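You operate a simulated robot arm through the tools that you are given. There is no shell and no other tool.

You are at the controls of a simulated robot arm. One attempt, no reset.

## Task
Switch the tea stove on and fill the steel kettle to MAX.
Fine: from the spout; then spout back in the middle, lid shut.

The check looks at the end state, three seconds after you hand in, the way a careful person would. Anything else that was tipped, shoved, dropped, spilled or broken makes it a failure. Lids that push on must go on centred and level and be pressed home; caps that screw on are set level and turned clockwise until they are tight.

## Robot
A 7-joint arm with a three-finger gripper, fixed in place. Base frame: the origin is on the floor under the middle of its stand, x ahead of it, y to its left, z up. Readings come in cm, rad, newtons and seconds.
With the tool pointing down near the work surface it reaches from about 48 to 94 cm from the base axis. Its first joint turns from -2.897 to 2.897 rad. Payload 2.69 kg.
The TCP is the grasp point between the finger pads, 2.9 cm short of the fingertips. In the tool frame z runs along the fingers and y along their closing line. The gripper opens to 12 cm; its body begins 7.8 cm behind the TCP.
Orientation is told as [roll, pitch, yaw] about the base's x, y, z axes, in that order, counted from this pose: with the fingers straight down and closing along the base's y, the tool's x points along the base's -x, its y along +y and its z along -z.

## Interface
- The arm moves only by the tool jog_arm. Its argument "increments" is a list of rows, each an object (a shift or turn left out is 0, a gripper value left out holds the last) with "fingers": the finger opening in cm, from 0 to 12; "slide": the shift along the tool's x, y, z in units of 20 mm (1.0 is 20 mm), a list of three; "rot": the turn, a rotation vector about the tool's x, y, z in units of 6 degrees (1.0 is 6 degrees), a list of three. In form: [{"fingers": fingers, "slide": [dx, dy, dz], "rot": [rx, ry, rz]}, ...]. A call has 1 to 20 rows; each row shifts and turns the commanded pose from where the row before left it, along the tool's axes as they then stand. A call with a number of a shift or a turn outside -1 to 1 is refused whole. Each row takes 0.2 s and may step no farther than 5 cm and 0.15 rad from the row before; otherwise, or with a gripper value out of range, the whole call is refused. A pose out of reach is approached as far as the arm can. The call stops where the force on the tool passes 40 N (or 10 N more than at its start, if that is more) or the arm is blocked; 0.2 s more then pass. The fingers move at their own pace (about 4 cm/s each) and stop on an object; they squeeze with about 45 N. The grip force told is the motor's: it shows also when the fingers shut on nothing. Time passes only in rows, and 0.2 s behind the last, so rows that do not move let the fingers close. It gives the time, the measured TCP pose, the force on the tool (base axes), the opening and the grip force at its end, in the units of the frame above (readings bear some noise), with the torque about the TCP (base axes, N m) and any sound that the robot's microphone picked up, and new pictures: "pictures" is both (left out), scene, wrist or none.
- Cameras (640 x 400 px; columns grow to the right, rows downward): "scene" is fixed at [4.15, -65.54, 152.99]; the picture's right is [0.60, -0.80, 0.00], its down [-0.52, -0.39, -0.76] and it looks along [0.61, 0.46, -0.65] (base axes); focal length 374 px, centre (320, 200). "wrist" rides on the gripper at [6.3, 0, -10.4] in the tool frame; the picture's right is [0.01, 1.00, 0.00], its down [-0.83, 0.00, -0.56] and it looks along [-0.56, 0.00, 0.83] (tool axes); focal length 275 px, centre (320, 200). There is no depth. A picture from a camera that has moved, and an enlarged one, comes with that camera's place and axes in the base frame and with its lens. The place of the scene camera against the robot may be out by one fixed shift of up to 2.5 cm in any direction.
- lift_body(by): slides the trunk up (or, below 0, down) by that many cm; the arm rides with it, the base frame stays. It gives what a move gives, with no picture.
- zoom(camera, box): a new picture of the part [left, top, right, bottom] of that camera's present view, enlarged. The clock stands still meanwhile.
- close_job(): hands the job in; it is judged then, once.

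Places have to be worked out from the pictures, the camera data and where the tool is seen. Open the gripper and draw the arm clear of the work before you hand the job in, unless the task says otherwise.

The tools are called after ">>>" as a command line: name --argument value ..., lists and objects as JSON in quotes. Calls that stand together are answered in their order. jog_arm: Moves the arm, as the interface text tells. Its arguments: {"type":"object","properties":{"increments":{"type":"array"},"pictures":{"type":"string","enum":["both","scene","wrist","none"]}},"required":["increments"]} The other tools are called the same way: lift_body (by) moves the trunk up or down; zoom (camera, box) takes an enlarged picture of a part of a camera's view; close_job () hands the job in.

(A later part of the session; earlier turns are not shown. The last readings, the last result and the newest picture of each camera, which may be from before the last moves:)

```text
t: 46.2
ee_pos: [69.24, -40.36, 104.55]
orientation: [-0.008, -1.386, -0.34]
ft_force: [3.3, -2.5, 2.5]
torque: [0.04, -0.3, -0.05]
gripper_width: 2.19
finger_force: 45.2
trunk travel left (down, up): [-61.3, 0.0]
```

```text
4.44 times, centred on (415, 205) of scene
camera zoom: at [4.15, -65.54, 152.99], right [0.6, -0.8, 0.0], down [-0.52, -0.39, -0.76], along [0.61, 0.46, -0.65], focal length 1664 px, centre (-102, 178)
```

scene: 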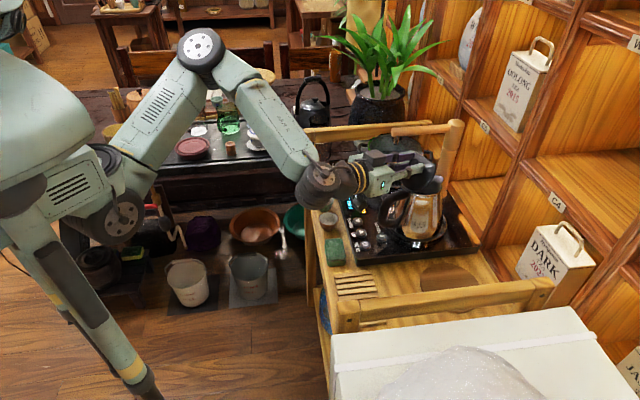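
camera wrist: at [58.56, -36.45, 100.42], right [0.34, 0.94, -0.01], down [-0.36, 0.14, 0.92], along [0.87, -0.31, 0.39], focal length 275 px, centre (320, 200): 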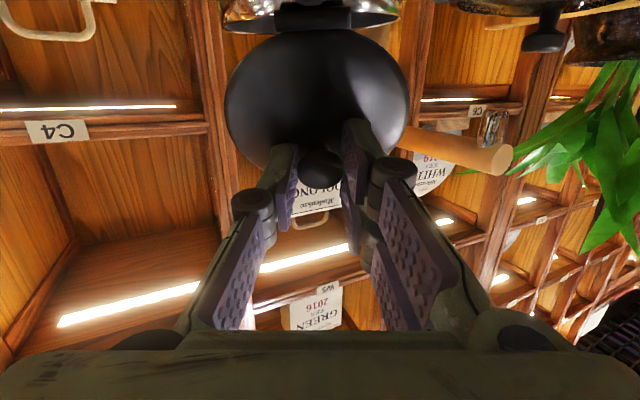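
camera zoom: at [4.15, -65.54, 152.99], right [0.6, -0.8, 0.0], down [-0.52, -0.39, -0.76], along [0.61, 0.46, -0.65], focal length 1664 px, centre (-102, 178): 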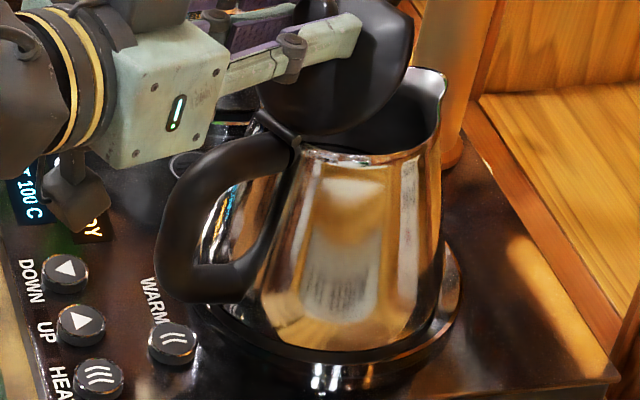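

I can't tell from this angle exactly how the kettle sits. I'll open the fingers a little to test whether the lid stays up by itself (hinge friction) and to take my load off the kettle.

>>> jog_arm --increments '[{"fingers": 3.2}, {}, {}]'

>>> zoom --camera "scene" --box '[370, 150, 460, 250]'

```text
t: 47.0
ee_pos: [69.13, -40.31, 104.46]
orientation: [-0.007, -1.383, -0.344]
ft_force: [-0.6, -0.1, 0.2]
torque: [0.0, -0.03, 0.01]
gripper_width: 3.21
finger_force: 0.0
trunk travel left (down, up): [-61.3, 0.0]
camera wrist: at [58.46, -36.46, 100.14], right [0.34, 0.94, -0.01], down [-0.36, 0.14, 0.92], along [0.87, -0.31, 0.39], focal length 275 px, centre (320, 200)
```

scene: 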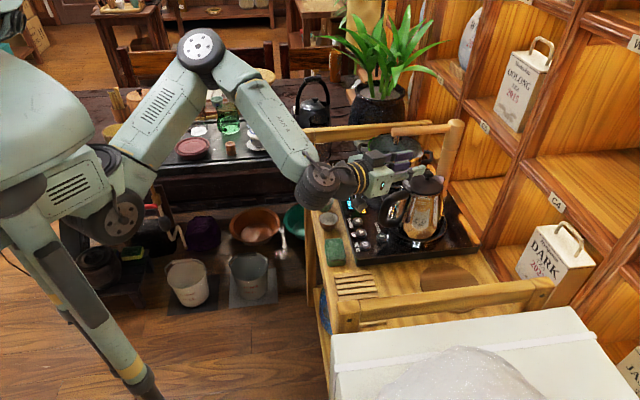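
wrist: 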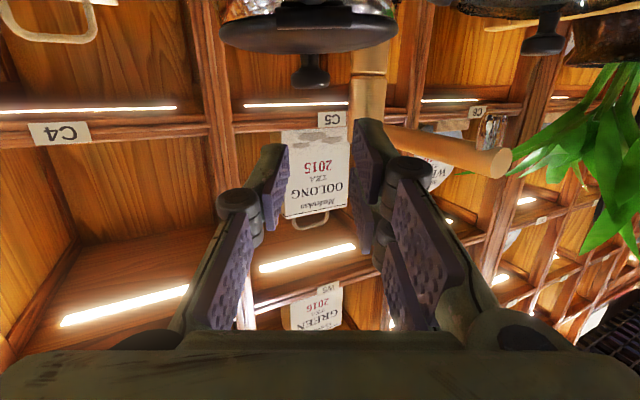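

```text
4.00 times, centred on (415, 200) of scene
camera zoom: at [4.15, -65.54, 152.99], right [0.6, -0.8, 0.0], down [-0.52, -0.39, -0.76], along [0.61, 0.46, -0.65], focal length 1498 px, centre (-60, 200)
```

zoom: 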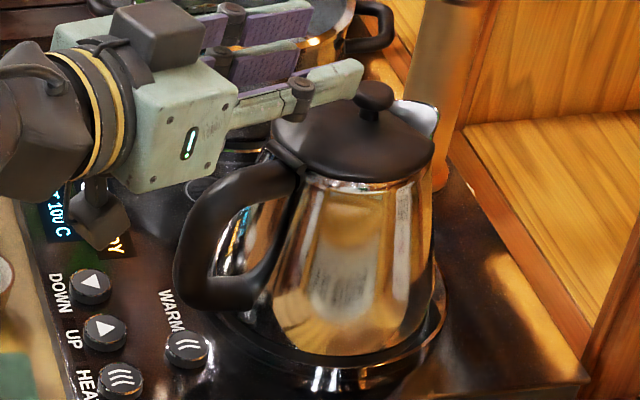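

The lid dropped shut, so it needs to go past vertical to stay open. The kettle is now about 1.2 cm off and yawed roughly 13°. I'll back the hand off along its axis and rotate it upright for a proper wrist-camera look.

>>> jog_arm --increments '[{"slide": [0, 0, -1], "fingers": 5.5}, {"slide": [0, 0, -1]}, {"slide": [0, 0, -1]}, {"slide": [-0.5, 0, 0], "rot": [0, 1, 0]}, {"rot": [0, 1, 0]}, {"rot": [0, 1, 0]}, {"rot": [0, 1, 0]}, {"rot": [0, 1, 0]}, {"rot": [0, 1, 0]}, {"rot": [0, 1, 0]}, {"rot": [0, 1, 0]}, {"rot": [0, 1, 0]}, {"rot": [0, 1, 0]}, {}]'

>>> zoom --camera "wrist" --box '[200, 100, 440, 340]'

>>> zoom --camera "scene" --box '[370, 150, 460, 250]'

```text
t: 50.0
ee_pos: [63.82, -38.45, 106.52]
orientation: [-0.002, -0.333, -0.351]
ft_force: [0.2, 0.6, 0.1]
torque: [-0.02, 0.02, -0.01]
gripper_width: 5.5
finger_force: 0.1
trunk travel left (down, up): [-61.3, 0.0]
camera wrist: at [54.95, -35.21, 114.17], right [0.34, 0.94, 0.0], down [0.57, -0.2, 0.8], along [0.75, -0.27, -0.6], focal length 275 px, centre (320, 200)
```

scene: 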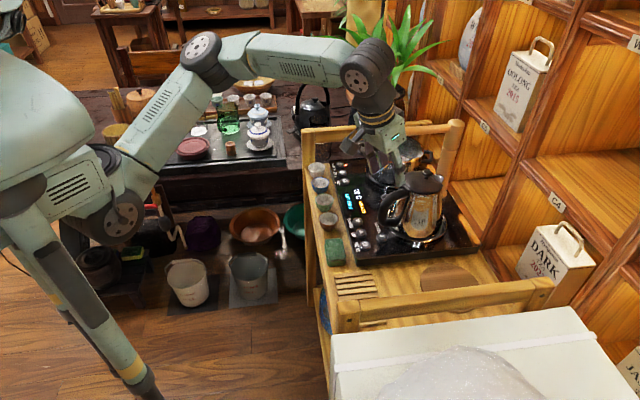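
wrist: 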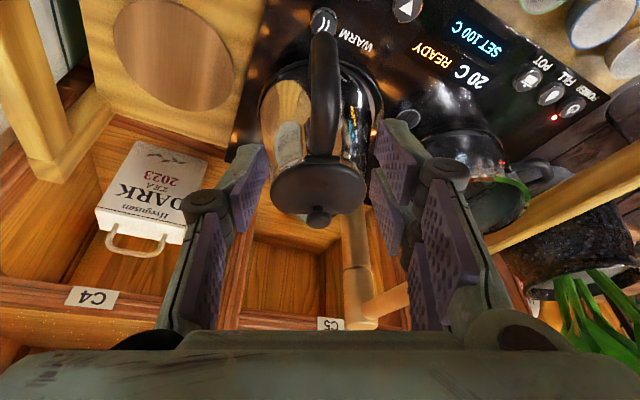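

```text
1.67 times, centred on (320, 220) of wrist
camera zoom: at [54.95, -35.21, 114.17], right [0.34, 0.94, 0.0], down [0.57, -0.2, 0.8], along [0.75, -0.27, -0.6], focal length 459 px, centre (320, 167)
```

zoom: 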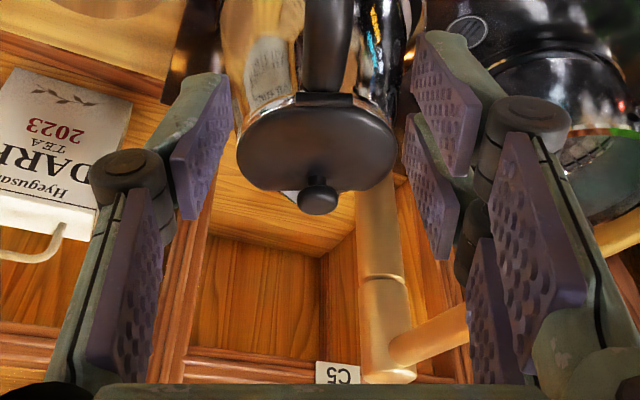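

```text
4.00 times, centred on (415, 200) of scene
camera zoom: at [4.15, -65.54, 152.99], right [0.6, -0.8, 0.0], down [-0.52, -0.39, -0.76], along [0.61, 0.46, -0.65], focal length 1498 px, centre (-60, 200)
```

zoom: 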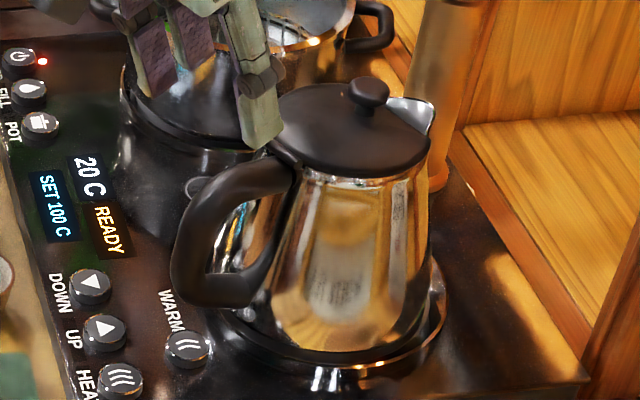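

In this view the kettle is upright with the knob at about (76.1, -43.0) and the hinge at about (70.4, -40.4). That is within about 0.5 cm of its original place, with only a few degrees of yaw. I'll check how its base sits in the ring.

>>> zoom --camera "wrist" --box '[240, 40, 400, 240]'

>>> zoom --camera "scene" --box '[385, 195, 455, 250]'

```text
2.00 times, centred on (320, 140) of wrist
camera zoom: at [54.95, -35.21, 114.17], right [0.34, 0.94, 0.0], down [0.57, -0.2, 0.8], along [0.75, -0.27, -0.6], focal length 551 px, centre (320, 320)
```

zoom: 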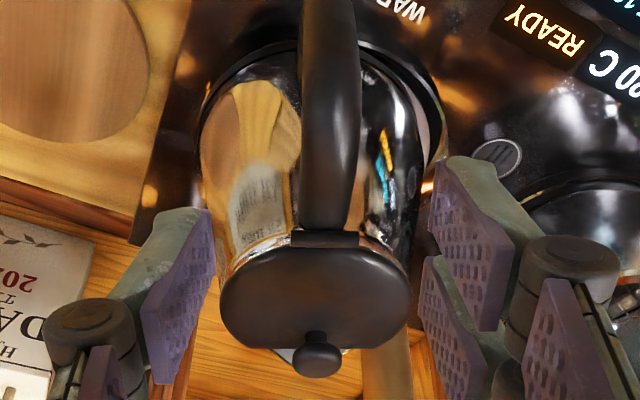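

```text
7.27 times, centred on (420, 222) of scene
camera zoom: at [4.15, -65.54, 152.99], right [0.6, -0.8, 0.0], down [-0.52, -0.39, -0.76], along [0.61, 0.46, -0.65], focal length 2723 px, centre (-407, 36)
```

zoom: 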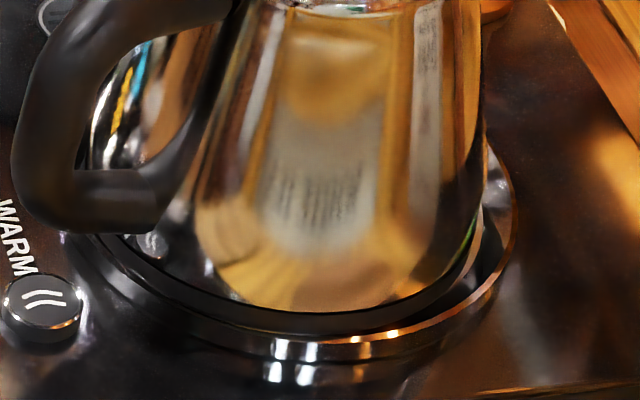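

The kettle base sits flat and nearly centred inside the ring, so that drag is recovered. For the lid I'll grip again and rotate with it to about 70°. Then I'll keep the tool angle fixed and let the knob pivot in a lighter grip to go past vertical, staying inside the arm's limit. First I'll line up with the new kettle yaw.

>>> jog_arm --increments '[{"rot": [0, 0.75, 0]}, {"rot": [0, 0.75, 0]}, {"rot": [0, 0, 0.6]}, {"slide": [-0.862, 0.079, 0.294]}, {"slide": [-0.862, 0.079, 0.294]}, {"slide": [-0.862, 0.079, 0.294]}, {"slide": [-0.862, 0.079, 0.294]}, {"slide": [-0.862, 0.079, 0.294]}, {}]'

>>> zoom --camera "wrist" --box '[180, 40, 460, 240]'

```text
t: 52.0
ee_pos: [72.44, -41.25, 105.12]
orientation: [0.012, -0.178, -0.413]
ft_force: [-0.2, -0.5, -0.8]
torque: [0.03, -0.01, 0.04]
gripper_width: 5.52
finger_force: 0.1
trunk travel left (down, up): [-61.3, 0.0]
camera wrist: at [65.0, -38.19, 114.2], right [0.4, 0.92, 0.01], down [0.66, -0.29, 0.69], along [0.64, -0.27, -0.72], focal length 275 px, centre (320, 200)
```

scene: 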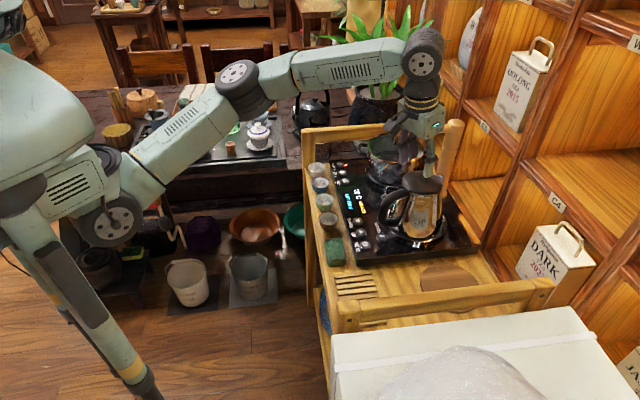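
wrist: 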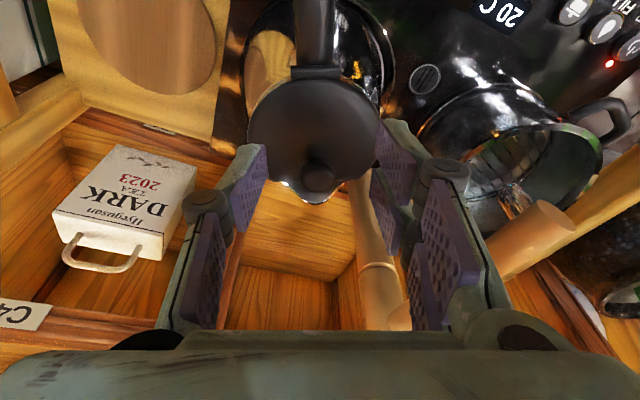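

```text
2.00 times, centred on (320, 140) of wrist
camera zoom: at [65.0, -38.19, 114.2], right [0.4, 0.92, 0.01], down [0.66, -0.29, 0.69], along [0.64, -0.27, -0.72], focal length 551 px, centre (320, 320)
```

zoom: 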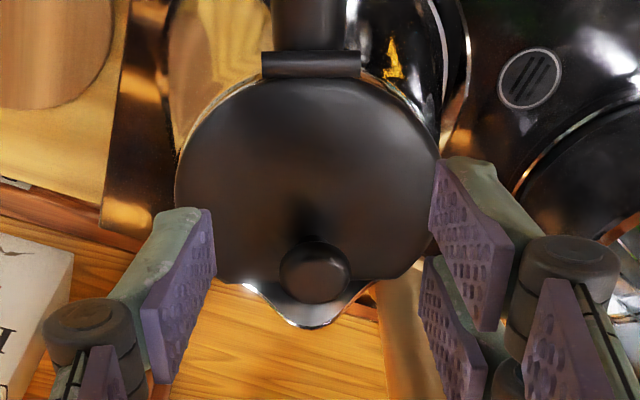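

The hinge, knob and spout are now in line in the view (aligned within about 1°). The knob is at (75.9, -42.95). I'll move over it and go down to just above grasp depth.

>>> jog_arm --increments '[{"slide": [-0.856, -0.0425, 0.154]}, {"slide": [-0.856, -0.0425, 0.154]}, {"slide": [0.0885, 0, 0.492]}, {"slide": [0.0885, 0, 0.492]}, {"slide": [0.0885, 0, 0.492]}, {}]' --pictures "wrist"

>>> zoom --camera "wrist" --box '[200, 60, 440, 260]'

>>> zoom --camera "scene" --box '[380, 140, 460, 240]'

```text
t: 53.4
ee_pos: [75.42, -42.92, 102.19]
orientation: [0.011, -0.176, -0.413]
ft_force: [0.4, -0.1, 0.5]
torque: [0.0, 0.0, 0.01]
gripper_width: 5.5
finger_force: 0.0
trunk travel left (down, up): [-61.3, 0.0]
camera wrist: at [68.07, -39.73, 111.26], right [0.4, 0.92, 0.01], down [0.66, -0.29, 0.69], along [0.64, -0.27, -0.72], focal length 275 px, centre (320, 200)
```

wrist: 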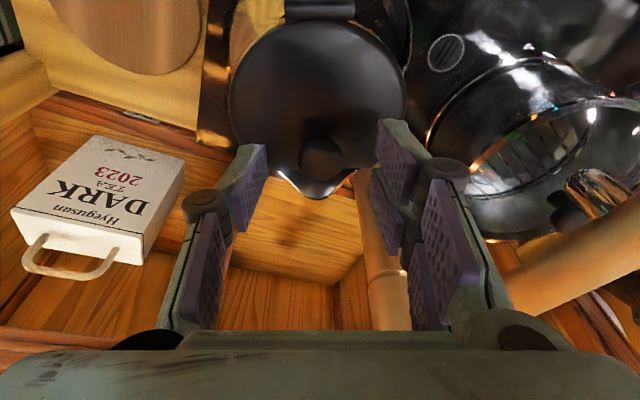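

```text
2.00 times, centred on (320, 160) of wrist
camera zoom: at [68.07, -39.73, 111.26], right [0.4, 0.92, 0.01], down [0.66, -0.29, 0.69], along [0.64, -0.27, -0.72], focal length 551 px, centre (320, 280)
```

zoom: 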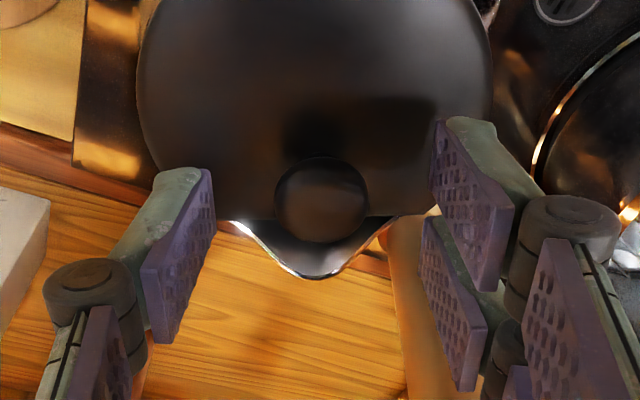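

```text
4.00 times, centred on (420, 190) of scene
camera zoom: at [4.15, -65.54, 152.99], right [0.6, -0.8, 0.0], down [-0.52, -0.39, -0.76], along [0.61, 0.46, -0.65], focal length 1498 px, centre (-80, 240)
```

zoom: 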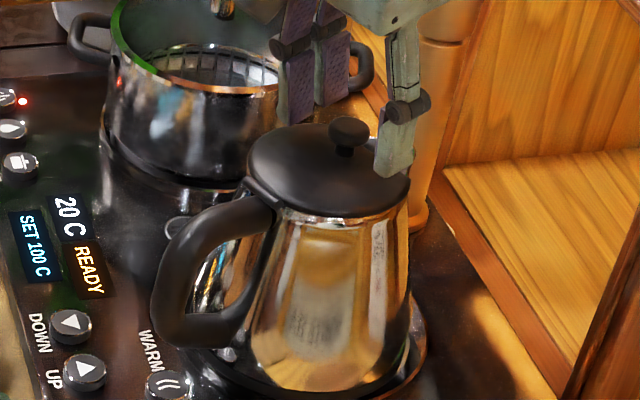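

The knob is centred within about 0.5 mm. I'll advance 9 mm along the tool axis and close on it.

>>> jog_arm --increments '[{"slide": [0, 0, 0.12]}, {"slide": [0, 0, 0.12]}, {"slide": [0, 0, 0.12]}, {"slide": [0, 0, 0.09]}, {"fingers": 3.2}, {}, {"fingers": 2.6}, {}, {"fingers": 2.0}, {}, {}]' --pictures "wrist"

>>> zoom --camera "wrist" --box '[200, 0, 440, 200]'

```text
t: 55.8
ee_pos: [75.45, -42.7, 101.38]
orientation: [0.008, -0.18, -0.413]
ft_force: [9.5, 6.5, 25.5]
torque: [0.54, 0.14, -0.24]
gripper_width: 2.15
finger_force: 44.7
trunk travel left (down, up): [-61.3, 0.0]
camera wrist: at [68.11, -39.63, 110.49], right [0.4, 0.92, 0.01], down [0.66, -0.29, 0.7], along [0.64, -0.27, -0.72], focal length 275 px, centre (320, 200)
```

wrist: 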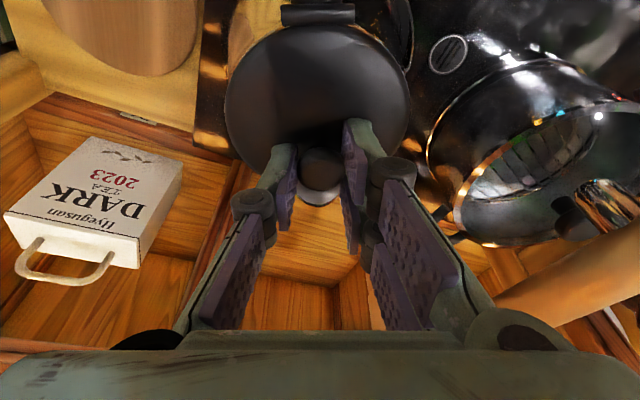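

```text
2.00 times, centred on (320, 100) of wrist
camera zoom: at [68.11, -39.63, 110.49], right [0.4, 0.92, 0.01], down [0.66, -0.29, 0.7], along [0.64, -0.27, -0.72], focal length 551 px, centre (320, 400)
```

zoom: 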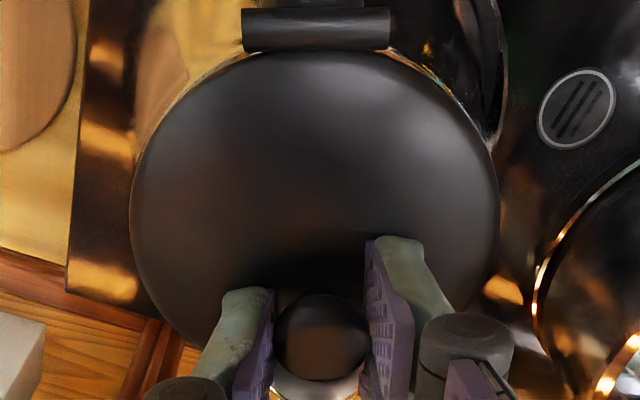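

Force shows 25 N upward and about 10 N sideways: the fingertips are pressing on the lid and I'm about 1 mm off-centre. I'll open slightly, raise 2 mm, shift +1 mm in y, and close again.

>>> jog_arm --increments '[{"fingers": 2.8}, {}, {"slide": [-0.018, 0.04, -0.098]}, {}, {"fingers": 2.4}, {"fingers": 2.0}, {}, {}]' --pictures "wrist"

>>> zoom --camera "wrist" --box '[200, 0, 440, 200]'

```text
t: 57.6
ee_pos: [75.5, -42.66, 101.43]
orientation: [0.009, -0.178, -0.413]
ft_force: [-3.8, 2.0, 7.9]
torque: [0.52, 0.19, -0.09]
gripper_width: 2.14
finger_force: 45.4
trunk travel left (down, up): [-61.3, 0.0]
camera wrist: at [68.14, -39.65, 110.53], right [0.4, 0.92, 0.01], down [0.66, -0.29, 0.69], along [0.64, -0.27, -0.72], focal length 275 px, centre (320, 200)
```

wrist: 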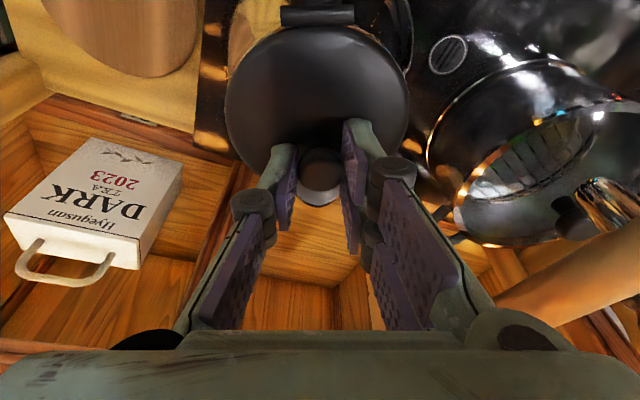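

```text
2.00 times, centred on (320, 100) of wrist
camera zoom: at [68.14, -39.65, 110.53], right [0.4, 0.92, 0.01], down [0.66, -0.29, 0.69], along [0.64, -0.27, -0.72], focal length 551 px, centre (320, 400)
```

zoom: 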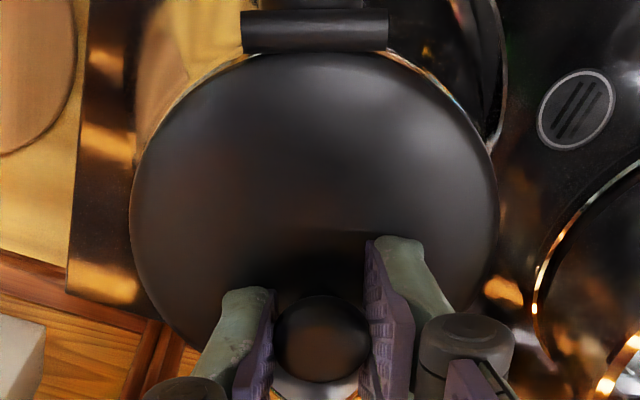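

The grip is good now (8 N residual). I'll open along the same calibrated hinge arc, 15° first.

>>> jog_arm --increments '[{"slide": [0.0753, 0, -0.1643], "rot": [0, -0.5, 0]}, {"slide": [0.0753, 0, -0.1643], "rot": [0, -0.5, 0]}, {"slide": [0.0753, 0, -0.1643], "rot": [0, -0.5, 0]}, {"slide": [0.0753, 0, -0.1643], "rot": [0, -0.5, 0]}, {"slide": [0.0753, 0, -0.1643], "rot": [0, -0.5, 0]}]' --pictures "none"

>>> zoom --camera "scene" --box '[370, 140, 460, 250]'

```text
t: 58.8
ee_pos: [74.65, -42.38, 102.77]
orientation: [0.01, -0.439, -0.417]
ft_force: [-0.3, 1.7, -0.1]
torque: [0.3, -0.24, 0.03]
gripper_width: 2.16
finger_force: 45.1
trunk travel left (down, up): [-61.3, 0.0]
```

```text
3.64 times, centred on (415, 195) of scene
camera zoom: at [4.15, -65.54, 152.99], right [0.6, -0.8, 0.0], down [-0.52, -0.39, -0.76], along [0.61, 0.46, -0.65], focal length 1362 px, centre (-26, 218)
```

zoom: 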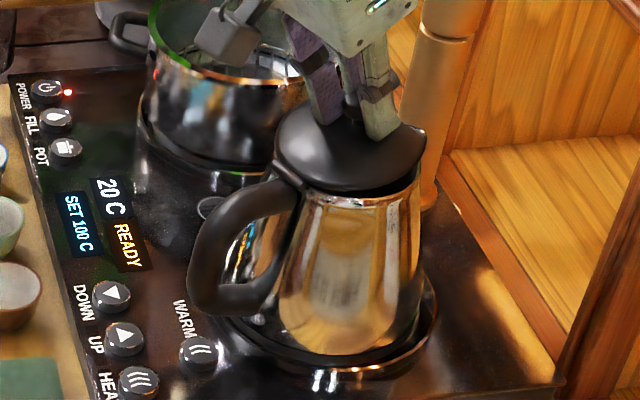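

Forces are near zero and the lid is opening. I'll do another 15°.

>>> jog_arm --increments '[{"slide": [0.0753, 0, -0.1643], "rot": [0, -0.5, 0]}, {"slide": [0.0753, 0, -0.1643], "rot": [0, -0.5, 0]}, {"slide": [0.0753, 0, -0.1643], "rot": [0, -0.5, 0]}, {"slide": [0.0753, 0, -0.1643], "rot": [0, -0.5, 0]}, {"slide": [0.0753, 0, -0.1643], "rot": [0, -0.5, 0]}]' --pictures "none"

```text
t: 60.0
ee_pos: [73.32, -41.65, 103.78]
orientation: [0.013, -0.703, -0.421]
ft_force: [3.2, 0.8, 0.3]
torque: [0.1, -0.35, 0.05]
gripper_width: 2.16
finger_force: 45.8
trunk travel left (down, up): [-61.3, 0.0]
```

That looks good. I'll test how lightly I can grip by commanding the fingers to just about the present width.

>>> jog_arm --increments '[{"fingers": 2.15}, {}, {}]' --pictures "none"

```text
t: 60.8
ee_pos: [73.1, -41.77, 103.82]
orientation: [0.013, -0.705, -0.421]
ft_force: [-1.1, -2.9, 0.4]
torque: [-0.06, 0.07, -0.02]
gripper_width: 2.25
finger_force: 21.3
trunk travel left (down, up): [-61.3, 0.0]
```

A lighter grip works (21 N at 2.25 cm). I'll continue the arc rigidly to about 60° of lid opening with this grip.

>>> jog_arm --increments '[{"slide": [0.0753, 0, -0.1643], "rot": [0, -0.5, 0]}, {"slide": [0.0753, 0, -0.1643], "rot": [0, -0.5, 0]}, {"slide": [0.0753, 0, -0.1643], "rot": [0, -0.5, 0]}, {"slide": [0.0753, 0, -0.1643], "rot": [0, -0.5, 0]}, {"slide": [0.0753, 0, -0.1643], "rot": [0, -0.5, 0]}, {"slide": [0.0753, 0, -0.1643], "rot": [0, -0.5, 0]}]' --pictures "wrist"

>>> zoom --camera "scene" --box '[370, 140, 460, 250]'

```text
t: 62.2
ee_pos: [71.33, -40.83, 104.47]
orientation: [0.021, -1.015, -0.429]
ft_force: [-0.9, -2.2, -1.9]
torque: [0.0, 0.04, -0.06]
gripper_width: 2.36
finger_force: 1.7
trunk travel left (down, up): [-61.3, 0.0]
camera wrist: at [60.13, -36.0, 104.43], right [0.4, 0.92, 0.01], down [-0.03, 0.01, 1.0], along [0.92, -0.4, 0.03], focal length 275 px, centre (320, 200)
```

wrist: 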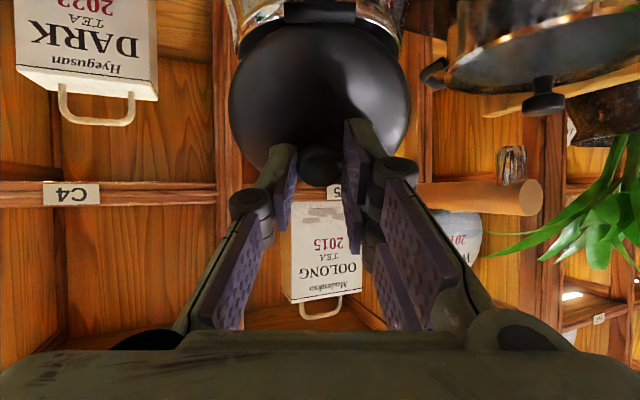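

```text
3.64 times, centred on (415, 195) of scene
camera zoom: at [4.15, -65.54, 152.99], right [0.6, -0.8, 0.0], down [-0.52, -0.39, -0.76], along [0.61, 0.46, -0.65], focal length 1362 px, centre (-26, 218)
```

zoom: 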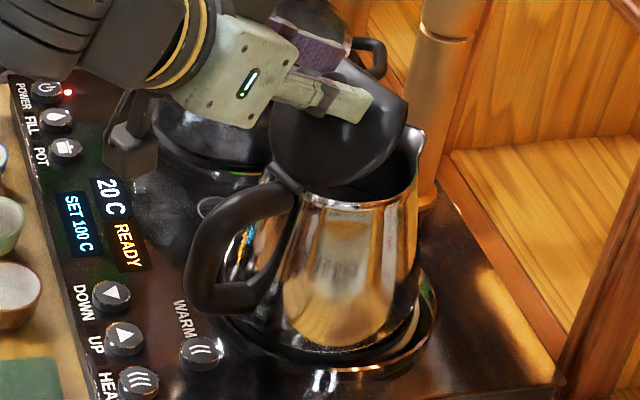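

The lid is at about 48° with a very light hold (1.7 N) and the knob is still between the pads. A light hold also protects the kettle if the arm hits its limit, so I'll continue in small steps and check that the lid follows.

>>> jog_arm --increments '[{"fingers": 2.12, "slide": [0.0753, 0, -0.1643], "rot": [0, -0.5, 0]}, {"slide": [0.0753, 0, -0.1643], "rot": [0, -0.5, 0]}, {"slide": [0.0753, 0, -0.1643], "rot": [0, -0.5, 0]}]' --pictures "wrist"

>>> zoom --camera "scene" --box '[370, 140, 460, 250]'

```text
t: 63.0
ee_pos: [70.29, -40.55, 104.47]
orientation: [0.024, -1.173, -0.435]
ft_force: [-0.7, -0.5, -4.6]
torque: [0.08, 0.01, -0.09]
gripper_width: 2.27
finger_force: 21.1
trunk travel left (down, up): [-61.3, 0.0]
camera wrist: at [59.28, -35.68, 102.64], right [0.4, 0.92, 0.01], down [-0.18, 0.07, 0.98], along [0.9, -0.39, 0.19], focal length 275 px, centre (320, 200)
```

wrist: 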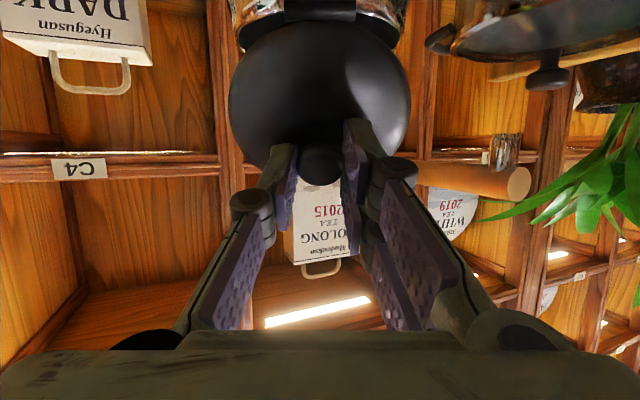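

```text
3.64 times, centred on (415, 195) of scene
camera zoom: at [4.15, -65.54, 152.99], right [0.6, -0.8, 0.0], down [-0.52, -0.39, -0.76], along [0.61, 0.46, -0.65], focal length 1362 px, centre (-26, 218)
```

zoom: 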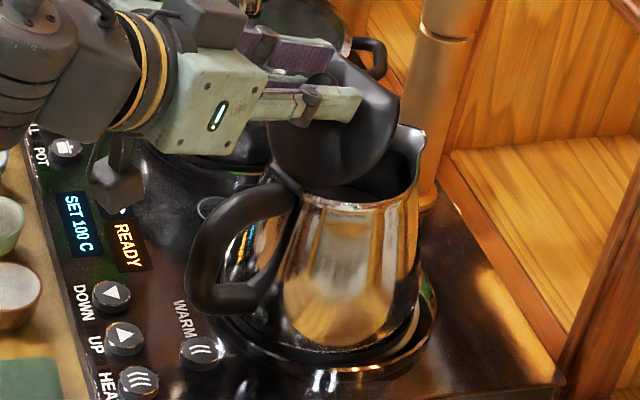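

The lid is following (about 57° open). I'll trim 0.8 mm inward to remove the small pull and continue.

>>> jog_arm --increments '[{"slide": [0.037, 0, 0.016]}, {"slide": [0.0753, 0, -0.1643], "rot": [0, -0.5, 0]}, {"slide": [0.0753, 0, -0.1643], "rot": [0, -0.5, 0]}, {"slide": [0.0753, 0, -0.1643], "rot": [0, -0.5, 0]}, {"slide": [0.0753, 0, -0.1643], "rot": [0, -0.5, 0]}, {"slide": [0.0753, 0, -0.1643], "rot": [0, -0.5, 0]}]' --pictures "none"

>>> zoom --camera "scene" --box '[370, 140, 460, 250]'

```text
t: 64.4
ee_pos: [68.65, -39.73, 104.18]
orientation: [0.076, -1.435, -0.488]
ft_force: [-2.2, -2.8, -0.5]
torque: [0.06, 0.04, -0.08]
gripper_width: 2.27
finger_force: 21.3
trunk travel left (down, up): [-61.3, 0.0]
```

```text
3.64 times, centred on (415, 195) of scene
camera zoom: at [4.15, -65.54, 152.99], right [0.6, -0.8, 0.0], down [-0.52, -0.39, -0.76], along [0.61, 0.46, -0.65], focal length 1362 px, centre (-26, 218)
```

zoom: 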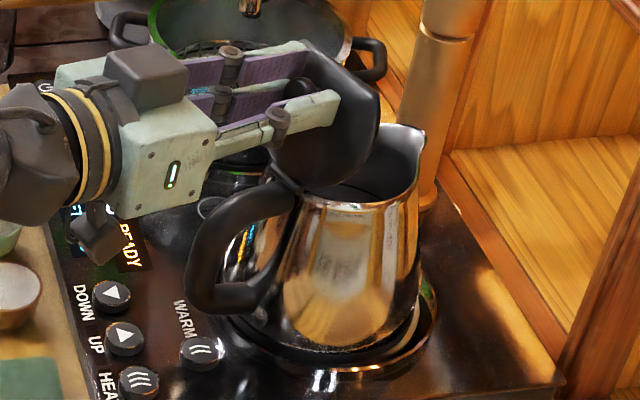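

The lid is at about 72°, forces are low, and the kettle hasn't moved. Now I'll hold the tool angle and pull the knob back along its arc in 5° steps, letting it pivot in the pads. Two steps first.

>>> jog_arm --increments '[{"slide": [0.017, 0, -0.138]}, {"slide": [0.017, 0, -0.138]}, {"slide": [0.029, 0, -0.136]}, {"slide": [0.029, 0, -0.136]}]' --pictures "wrist"

>>> zoom --camera "scene" --box '[370, 140, 460, 250]'

```text
t: 65.4
ee_pos: [67.72, -39.2, 104.23]
orientation: [0.072, -1.434, -0.482]
ft_force: [4.1, -1.7, 0.9]
torque: [-0.06, -0.28, 0.01]
gripper_width: 2.26
finger_force: 24.4
trunk travel left (down, up): [-61.3, 0.0]
camera wrist: at [57.49, -34.71, 99.33], right [0.4, 0.92, 0.01], down [-0.4, 0.17, 0.9], along [0.82, -0.36, 0.44], focal length 275 px, centre (320, 200)
```

wrist: 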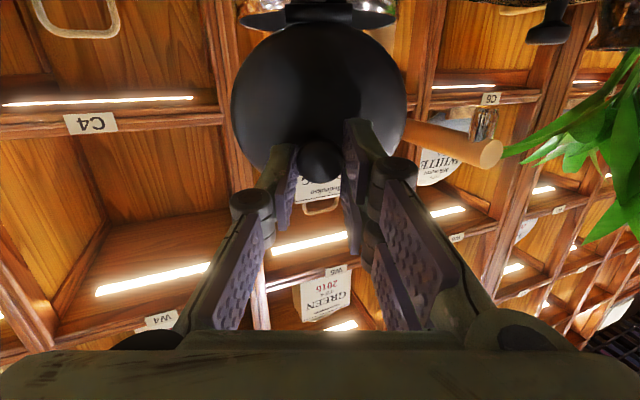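

```text
3.64 times, centred on (415, 195) of scene
camera zoom: at [4.15, -65.54, 152.99], right [0.6, -0.8, 0.0], down [-0.52, -0.39, -0.76], along [0.61, 0.46, -0.65], focal length 1362 px, centre (-26, 218)
```

zoom: 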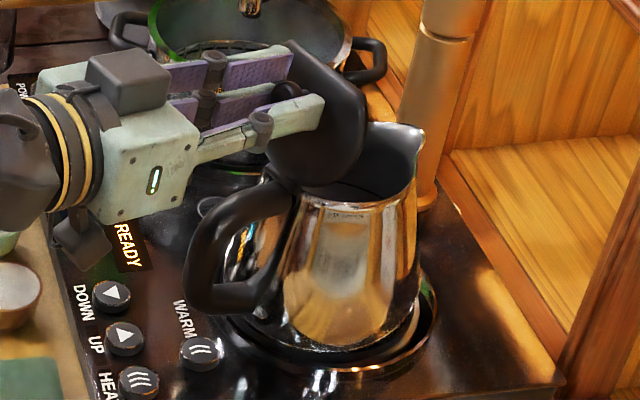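

This is working: the lid is at about 82° with only a 4 N pull, and the kettle is in place. Two more 5° steps.

>>> jog_arm --increments '[{"slide": [0.041, 0, -0.133]}, {"slide": [0.041, 0, -0.133]}, {"slide": [0.052, 0, -0.1285]}, {"slide": [0.052, 0, -0.1285]}]' --pictures "wrist"

>>> zoom --camera "scene" --box '[370, 140, 460, 250]'

```text
t: 66.4
ee_pos: [66.58, -38.78, 104.03]
orientation: [0.074, -1.432, -0.483]
ft_force: [0.6, 0.5, -0.5]
torque: [-0.02, 0.02, -0.02]
gripper_width: 2.19
finger_force: 0.3
trunk travel left (down, up): [-61.3, 0.0]
camera wrist: at [56.32, -34.34, 99.08], right [0.4, 0.92, 0.01], down [-0.4, 0.17, 0.9], along [0.82, -0.36, 0.44], focal length 275 px, centre (320, 200)
```

wrist: 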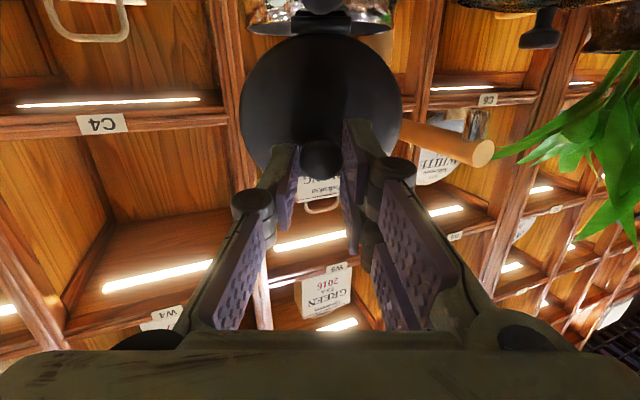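

```text
3.64 times, centred on (415, 195) of scene
camera zoom: at [4.15, -65.54, 152.99], right [0.6, -0.8, 0.0], down [-0.52, -0.39, -0.76], along [0.61, 0.46, -0.65], focal length 1362 px, centre (-26, 218)
```

zoom: 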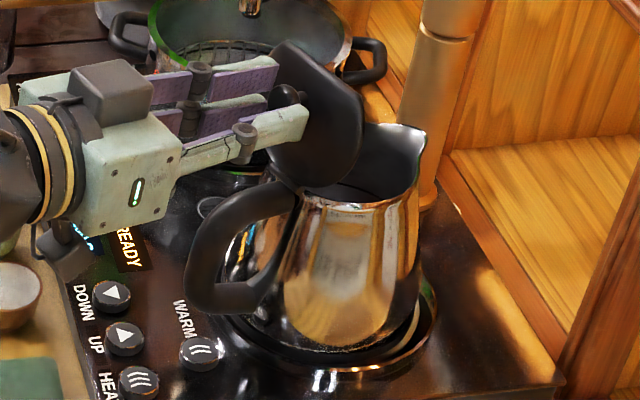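

The grip force has dropped to zero, so the knob slipped out, but the lid seems to be standing up on its own. I'll wait a moment without moving to see if it stays.

>>> jog_arm --increments '[{}, {}, {}, {}]' --pictures "wrist"

>>> zoom --camera "scene" --box '[370, 140, 460, 250]'

```text
t: 67.4
ee_pos: [66.67, -38.74, 104.02]
orientation: [0.071, -1.436, -0.484]
ft_force: [0.0, 0.4, -0.7]
torque: [-0.02, 0.02, -0.01]
gripper_width: 2.17
finger_force: 0.1
trunk travel left (down, up): [-61.3, 0.0]
camera wrist: at [56.38, -34.35, 99.12], right [0.4, 0.92, 0.01], down [-0.4, 0.17, 0.9], along [0.82, -0.36, 0.44], focal length 275 px, centre (320, 200)
```

wrist: 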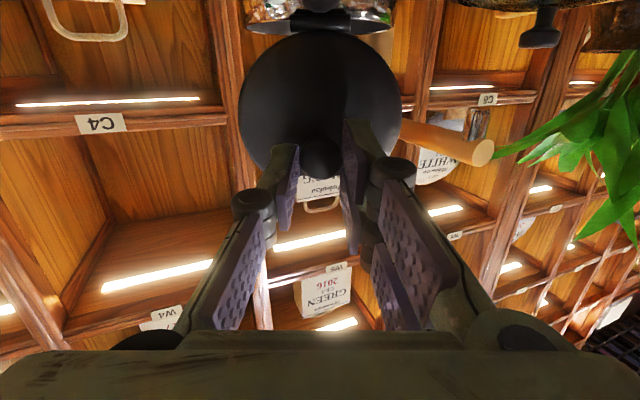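

```text
3.64 times, centred on (415, 195) of scene
camera zoom: at [4.15, -65.54, 152.99], right [0.6, -0.8, 0.0], down [-0.52, -0.39, -0.76], along [0.61, 0.46, -0.65], focal length 1362 px, centre (-26, 218)
```

zoom: 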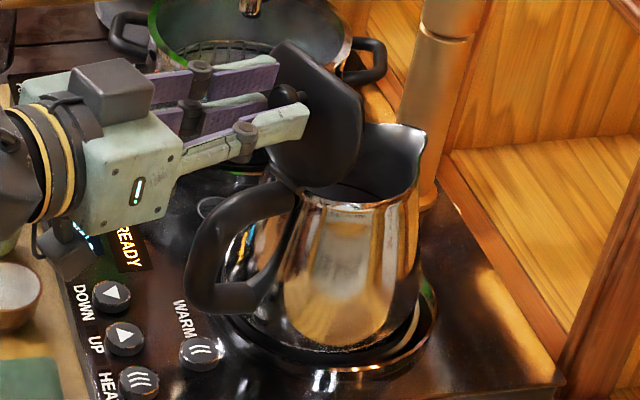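

The pads slid off about 1 cm while the lid stayed at about 82–85°. That fits a hinge stop where the lid's weight is just past balance, so it appears to rest open by itself. I'll open the fingers gently and back away slowly while watching it.

>>> jog_arm --increments '[{"fingers": 3.5}, {}, {}, {"slide": [0, 0, -0.3]}, {"slide": [0, 0, -0.5]}, {}]' --pictures "wrist"

>>> zoom --camera "scene" --box '[370, 140, 460, 250]'

```text
t: 68.8
ee_pos: [65.1, -38.16, 104.21]
orientation: [0.072, -1.435, -0.482]
ft_force: [1.0, -0.2, 0.5]
torque: [-0.01, -0.02, -0.05]
gripper_width: 3.52
finger_force: 0.1
trunk travel left (down, up): [-61.3, 0.0]
camera wrist: at [54.81, -33.73, 99.36], right [0.4, 0.92, 0.01], down [-0.4, 0.17, 0.9], along [0.82, -0.36, 0.44], focal length 275 px, centre (320, 200)
```

wrist: 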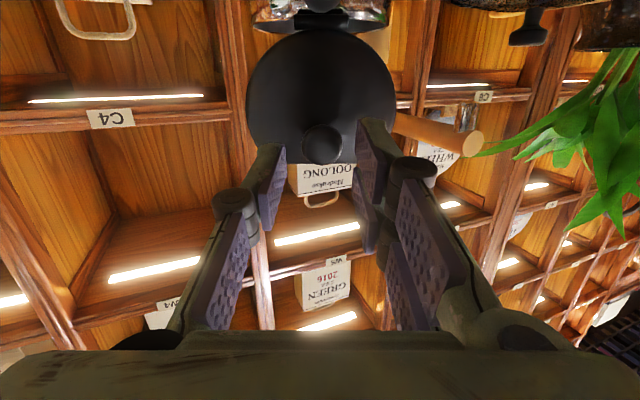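

```text
3.64 times, centred on (415, 195) of scene
camera zoom: at [4.15, -65.54, 152.99], right [0.6, -0.8, 0.0], down [-0.52, -0.39, -0.76], along [0.61, 0.46, -0.65], focal length 1362 px, centre (-26, 218)
```

zoom: 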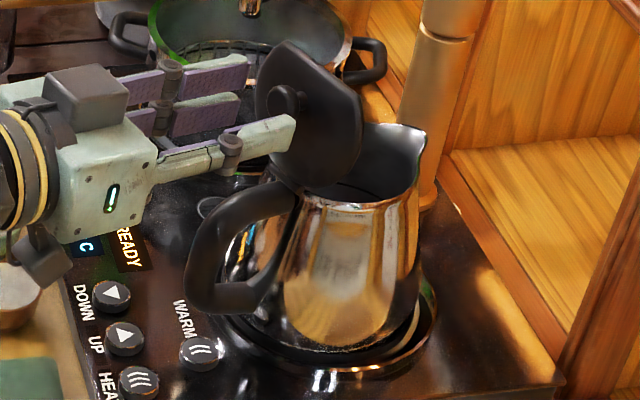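

The lid stays open by itself, and the kettle is still in its ring. I'll retreat, bring the tool up to about 30° tilt, close the fingers, and move left to where I can see the spout arm before pushing it.

>>> jog_arm --increments '[{"slide": [0, 0, -1]}, {"slide": [0, 0, -1]}, {"slide": [-0.8, 0, -0.2], "rot": [0, 1, 0]}, {"slide": [-0.8, 0, 0], "rot": [0, 1, 0]}, {"slide": [-0.8, 0, 0], "rot": [0, 1, 0], "fingers": 0}, {"rot": [0, 1, 0]}, {"rot": [0, 1, 0]}, {"rot": [0, 1, 0]}, {"rot": [0, 1, 0]}, {"rot": [0, 1, 0]}, {"rot": [0, 0.7, 0]}, {"slide": [0, 0.9, 0]}, {"slide": [0, 0.9, 0]}, {"slide": [0, 0.9, 0]}, {"slide": [0, 0.9, 0]}, {"slide": [0, 0.9, 0]}, {"slide": [0, 0.9, 0]}, {}]'

>>> zoom --camera "wrist" --box '[160, 60, 480, 300]'

>>> zoom --camera "scene" --box '[360, 110, 480, 250]'

```text
t: 72.6
ee_pos: [66.28, -27.03, 109.52]
orientation: [0.011, -0.523, -0.421]
ft_force: [-0.4, 0.2, -0.1]
torque: [0.01, 0.05, -0.02]
gripper_width: 0.0
finger_force: 28.7
trunk travel left (down, up): [-61.3, 0.0]
camera wrist: at [56.46, -22.9, 115.24], right [0.4, 0.92, 0.01], down [0.4, -0.18, 0.9], along [0.82, -0.35, -0.44], focal length 275 px, centre (320, 200)
```

scene: 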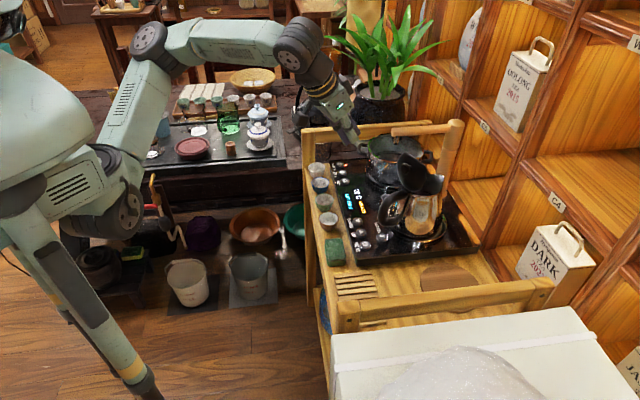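
wrist: 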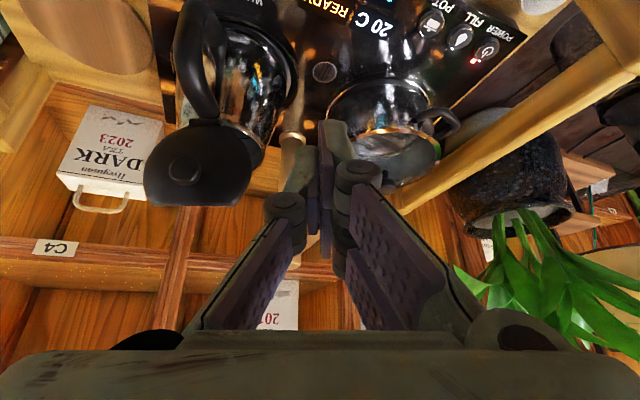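

```text
1.67 times, centred on (320, 180) of wrist
camera zoom: at [56.46, -22.9, 115.24], right [0.4, 0.92, 0.01], down [0.4, -0.18, 0.9], along [0.82, -0.35, -0.44], focal length 459 px, centre (320, 233)
```

zoom: 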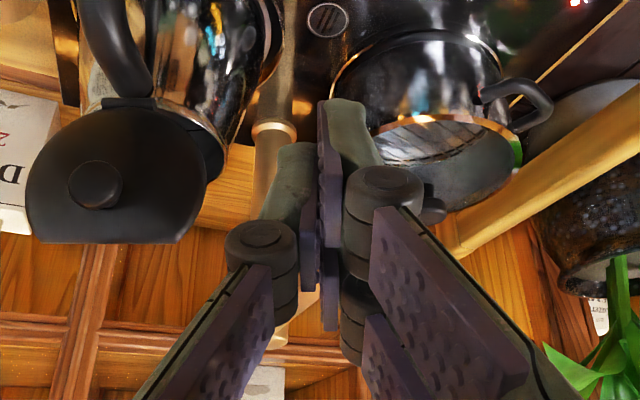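

```text
2.86 times, centred on (420, 180) of scene
camera zoom: at [4.15, -65.54, 152.99], right [0.6, -0.8, 0.0], down [-0.52, -0.39, -0.76], along [0.61, 0.46, -0.65], focal length 1070 px, centre (34, 257)
```

zoom: 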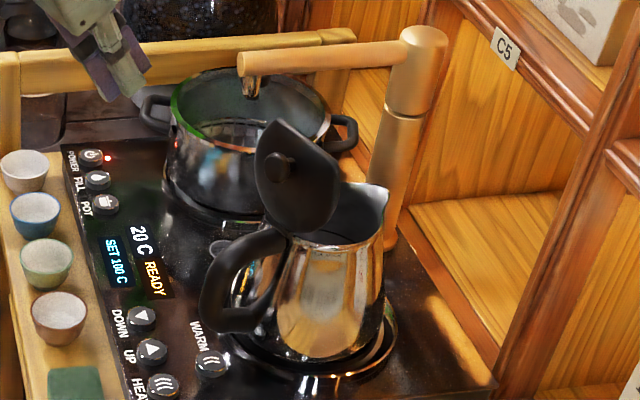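

The lid is clearly open past vertical and stable. The spout post axis is at about (90.2, -42.3), the arm axis height about 105.3, and the nozzle sits about 14.1 cm from the post, so a swing of about 46° puts it over the kettle mouth. I'll move the closed fingers around to the far (+a) side of the spout arm.

>>> jog_arm --increments '[{"slide": [0, 1, 0]}, {"slide": [0, 1, 0]}, {"slide": [0, 1, 0]}, {"slide": [-0.7475, 0, 0.7056]}, {"slide": [-0.7475, 0, 0.7056]}, {"slide": [-0.7475, 0, 0.7056]}, {"slide": [-0.7475, 0, 0.7056]}, {"slide": [-0.7475, 0, 0.7056]}]'

>>> zoom --camera "scene" --box '[340, 80, 480, 200]'

```text
t: 74.4
ee_pos: [78.26, -25.7, 107.41]
orientation: [0.013, -0.524, -0.416]
ft_force: [0.2, 0.5, -0.1]
torque: [0.0, 0.03, -0.01]
gripper_width: 0.0
finger_force: 28.4
trunk travel left (down, up): [-61.3, 0.0]
camera wrist: at [68.42, -21.5, 113.13], right [0.4, 0.92, 0.01], down [0.4, -0.18, 0.9], along [0.82, -0.35, -0.44], focal length 275 px, centre (320, 200)
```

scene: 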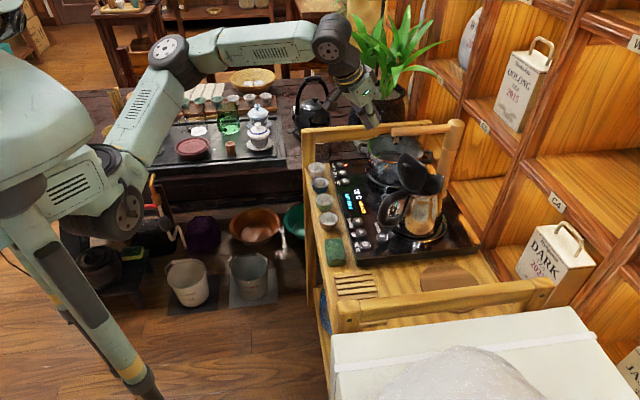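
wrist: 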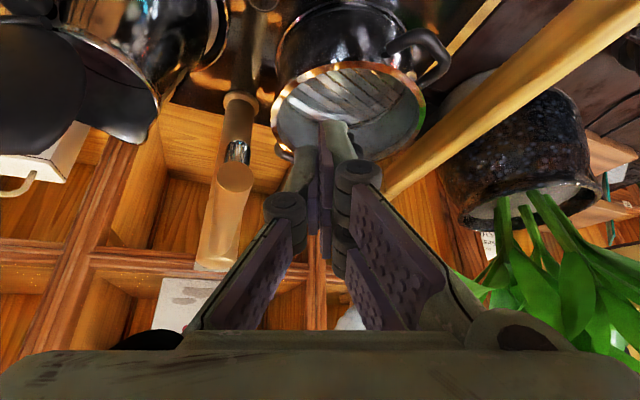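

```text
3.33 times, centred on (410, 140) of scene
camera zoom: at [4.15, -65.54, 152.99], right [0.6, -0.8, 0.0], down [-0.52, -0.39, -0.76], along [0.61, 0.46, -0.65], focal length 1248 px, centre (20, 400)
```

zoom: 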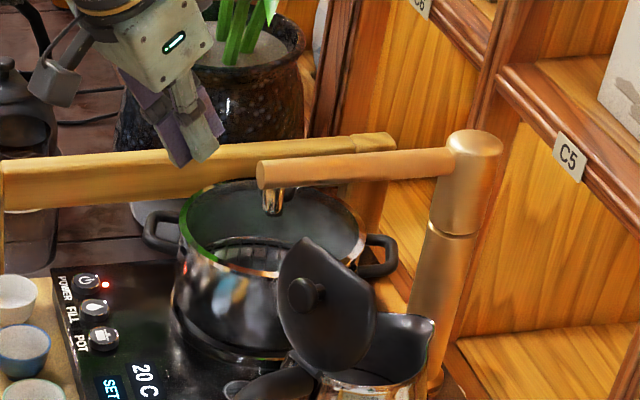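

The spout arm's end shows left of my fingertips at about (79.3, -31.5, 104.7), as computed. I'll go a bit further out and down so the closed fingers are beside the arm at z≈103.3, still about 3 cm clear of it.

>>> jog_arm --increments '[{"slide": [-0.572, 0, 0.677]}, {"slide": [-0.572, 0, 0.677]}, {"slide": [-0.572, 0, 0.677]}]'

>>> zoom --camera "scene" --box '[340, 80, 480, 200]'

```text
t: 75.2
ee_pos: [82.75, -27.58, 105.62]
orientation: [0.012, -0.524, -0.42]
ft_force: [0.0, -0.3, 0.8]
torque: [-0.01, -0.01, 0.0]
gripper_width: 0.01
finger_force: 28.8
trunk travel left (down, up): [-61.3, 0.0]
camera wrist: at [72.86, -23.4, 111.32], right [0.4, 0.92, 0.01], down [0.4, -0.18, 0.9], along [0.82, -0.35, -0.44], focal length 275 px, centre (320, 200)
```

scene: 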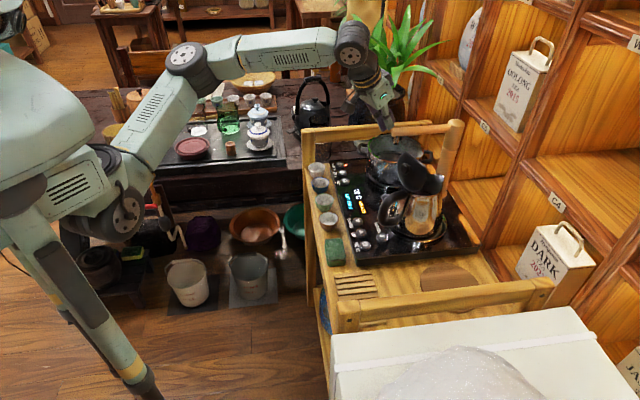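
wrist: 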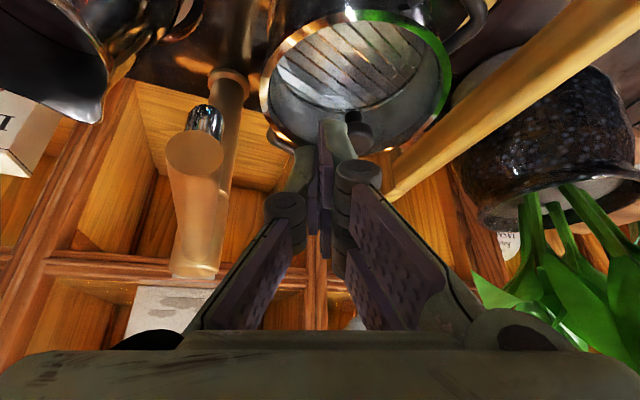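

```text
3.33 times, centred on (410, 140) of scene
camera zoom: at [4.15, -65.54, 152.99], right [0.6, -0.8, 0.0], down [-0.52, -0.39, -0.76], along [0.61, 0.46, -0.65], focal length 1248 px, centre (20, 400)
```

zoom: 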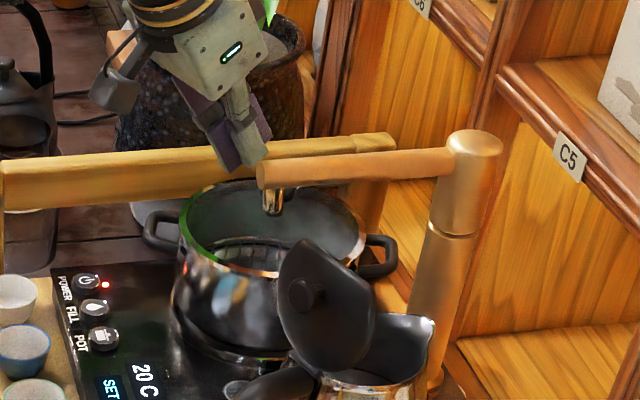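

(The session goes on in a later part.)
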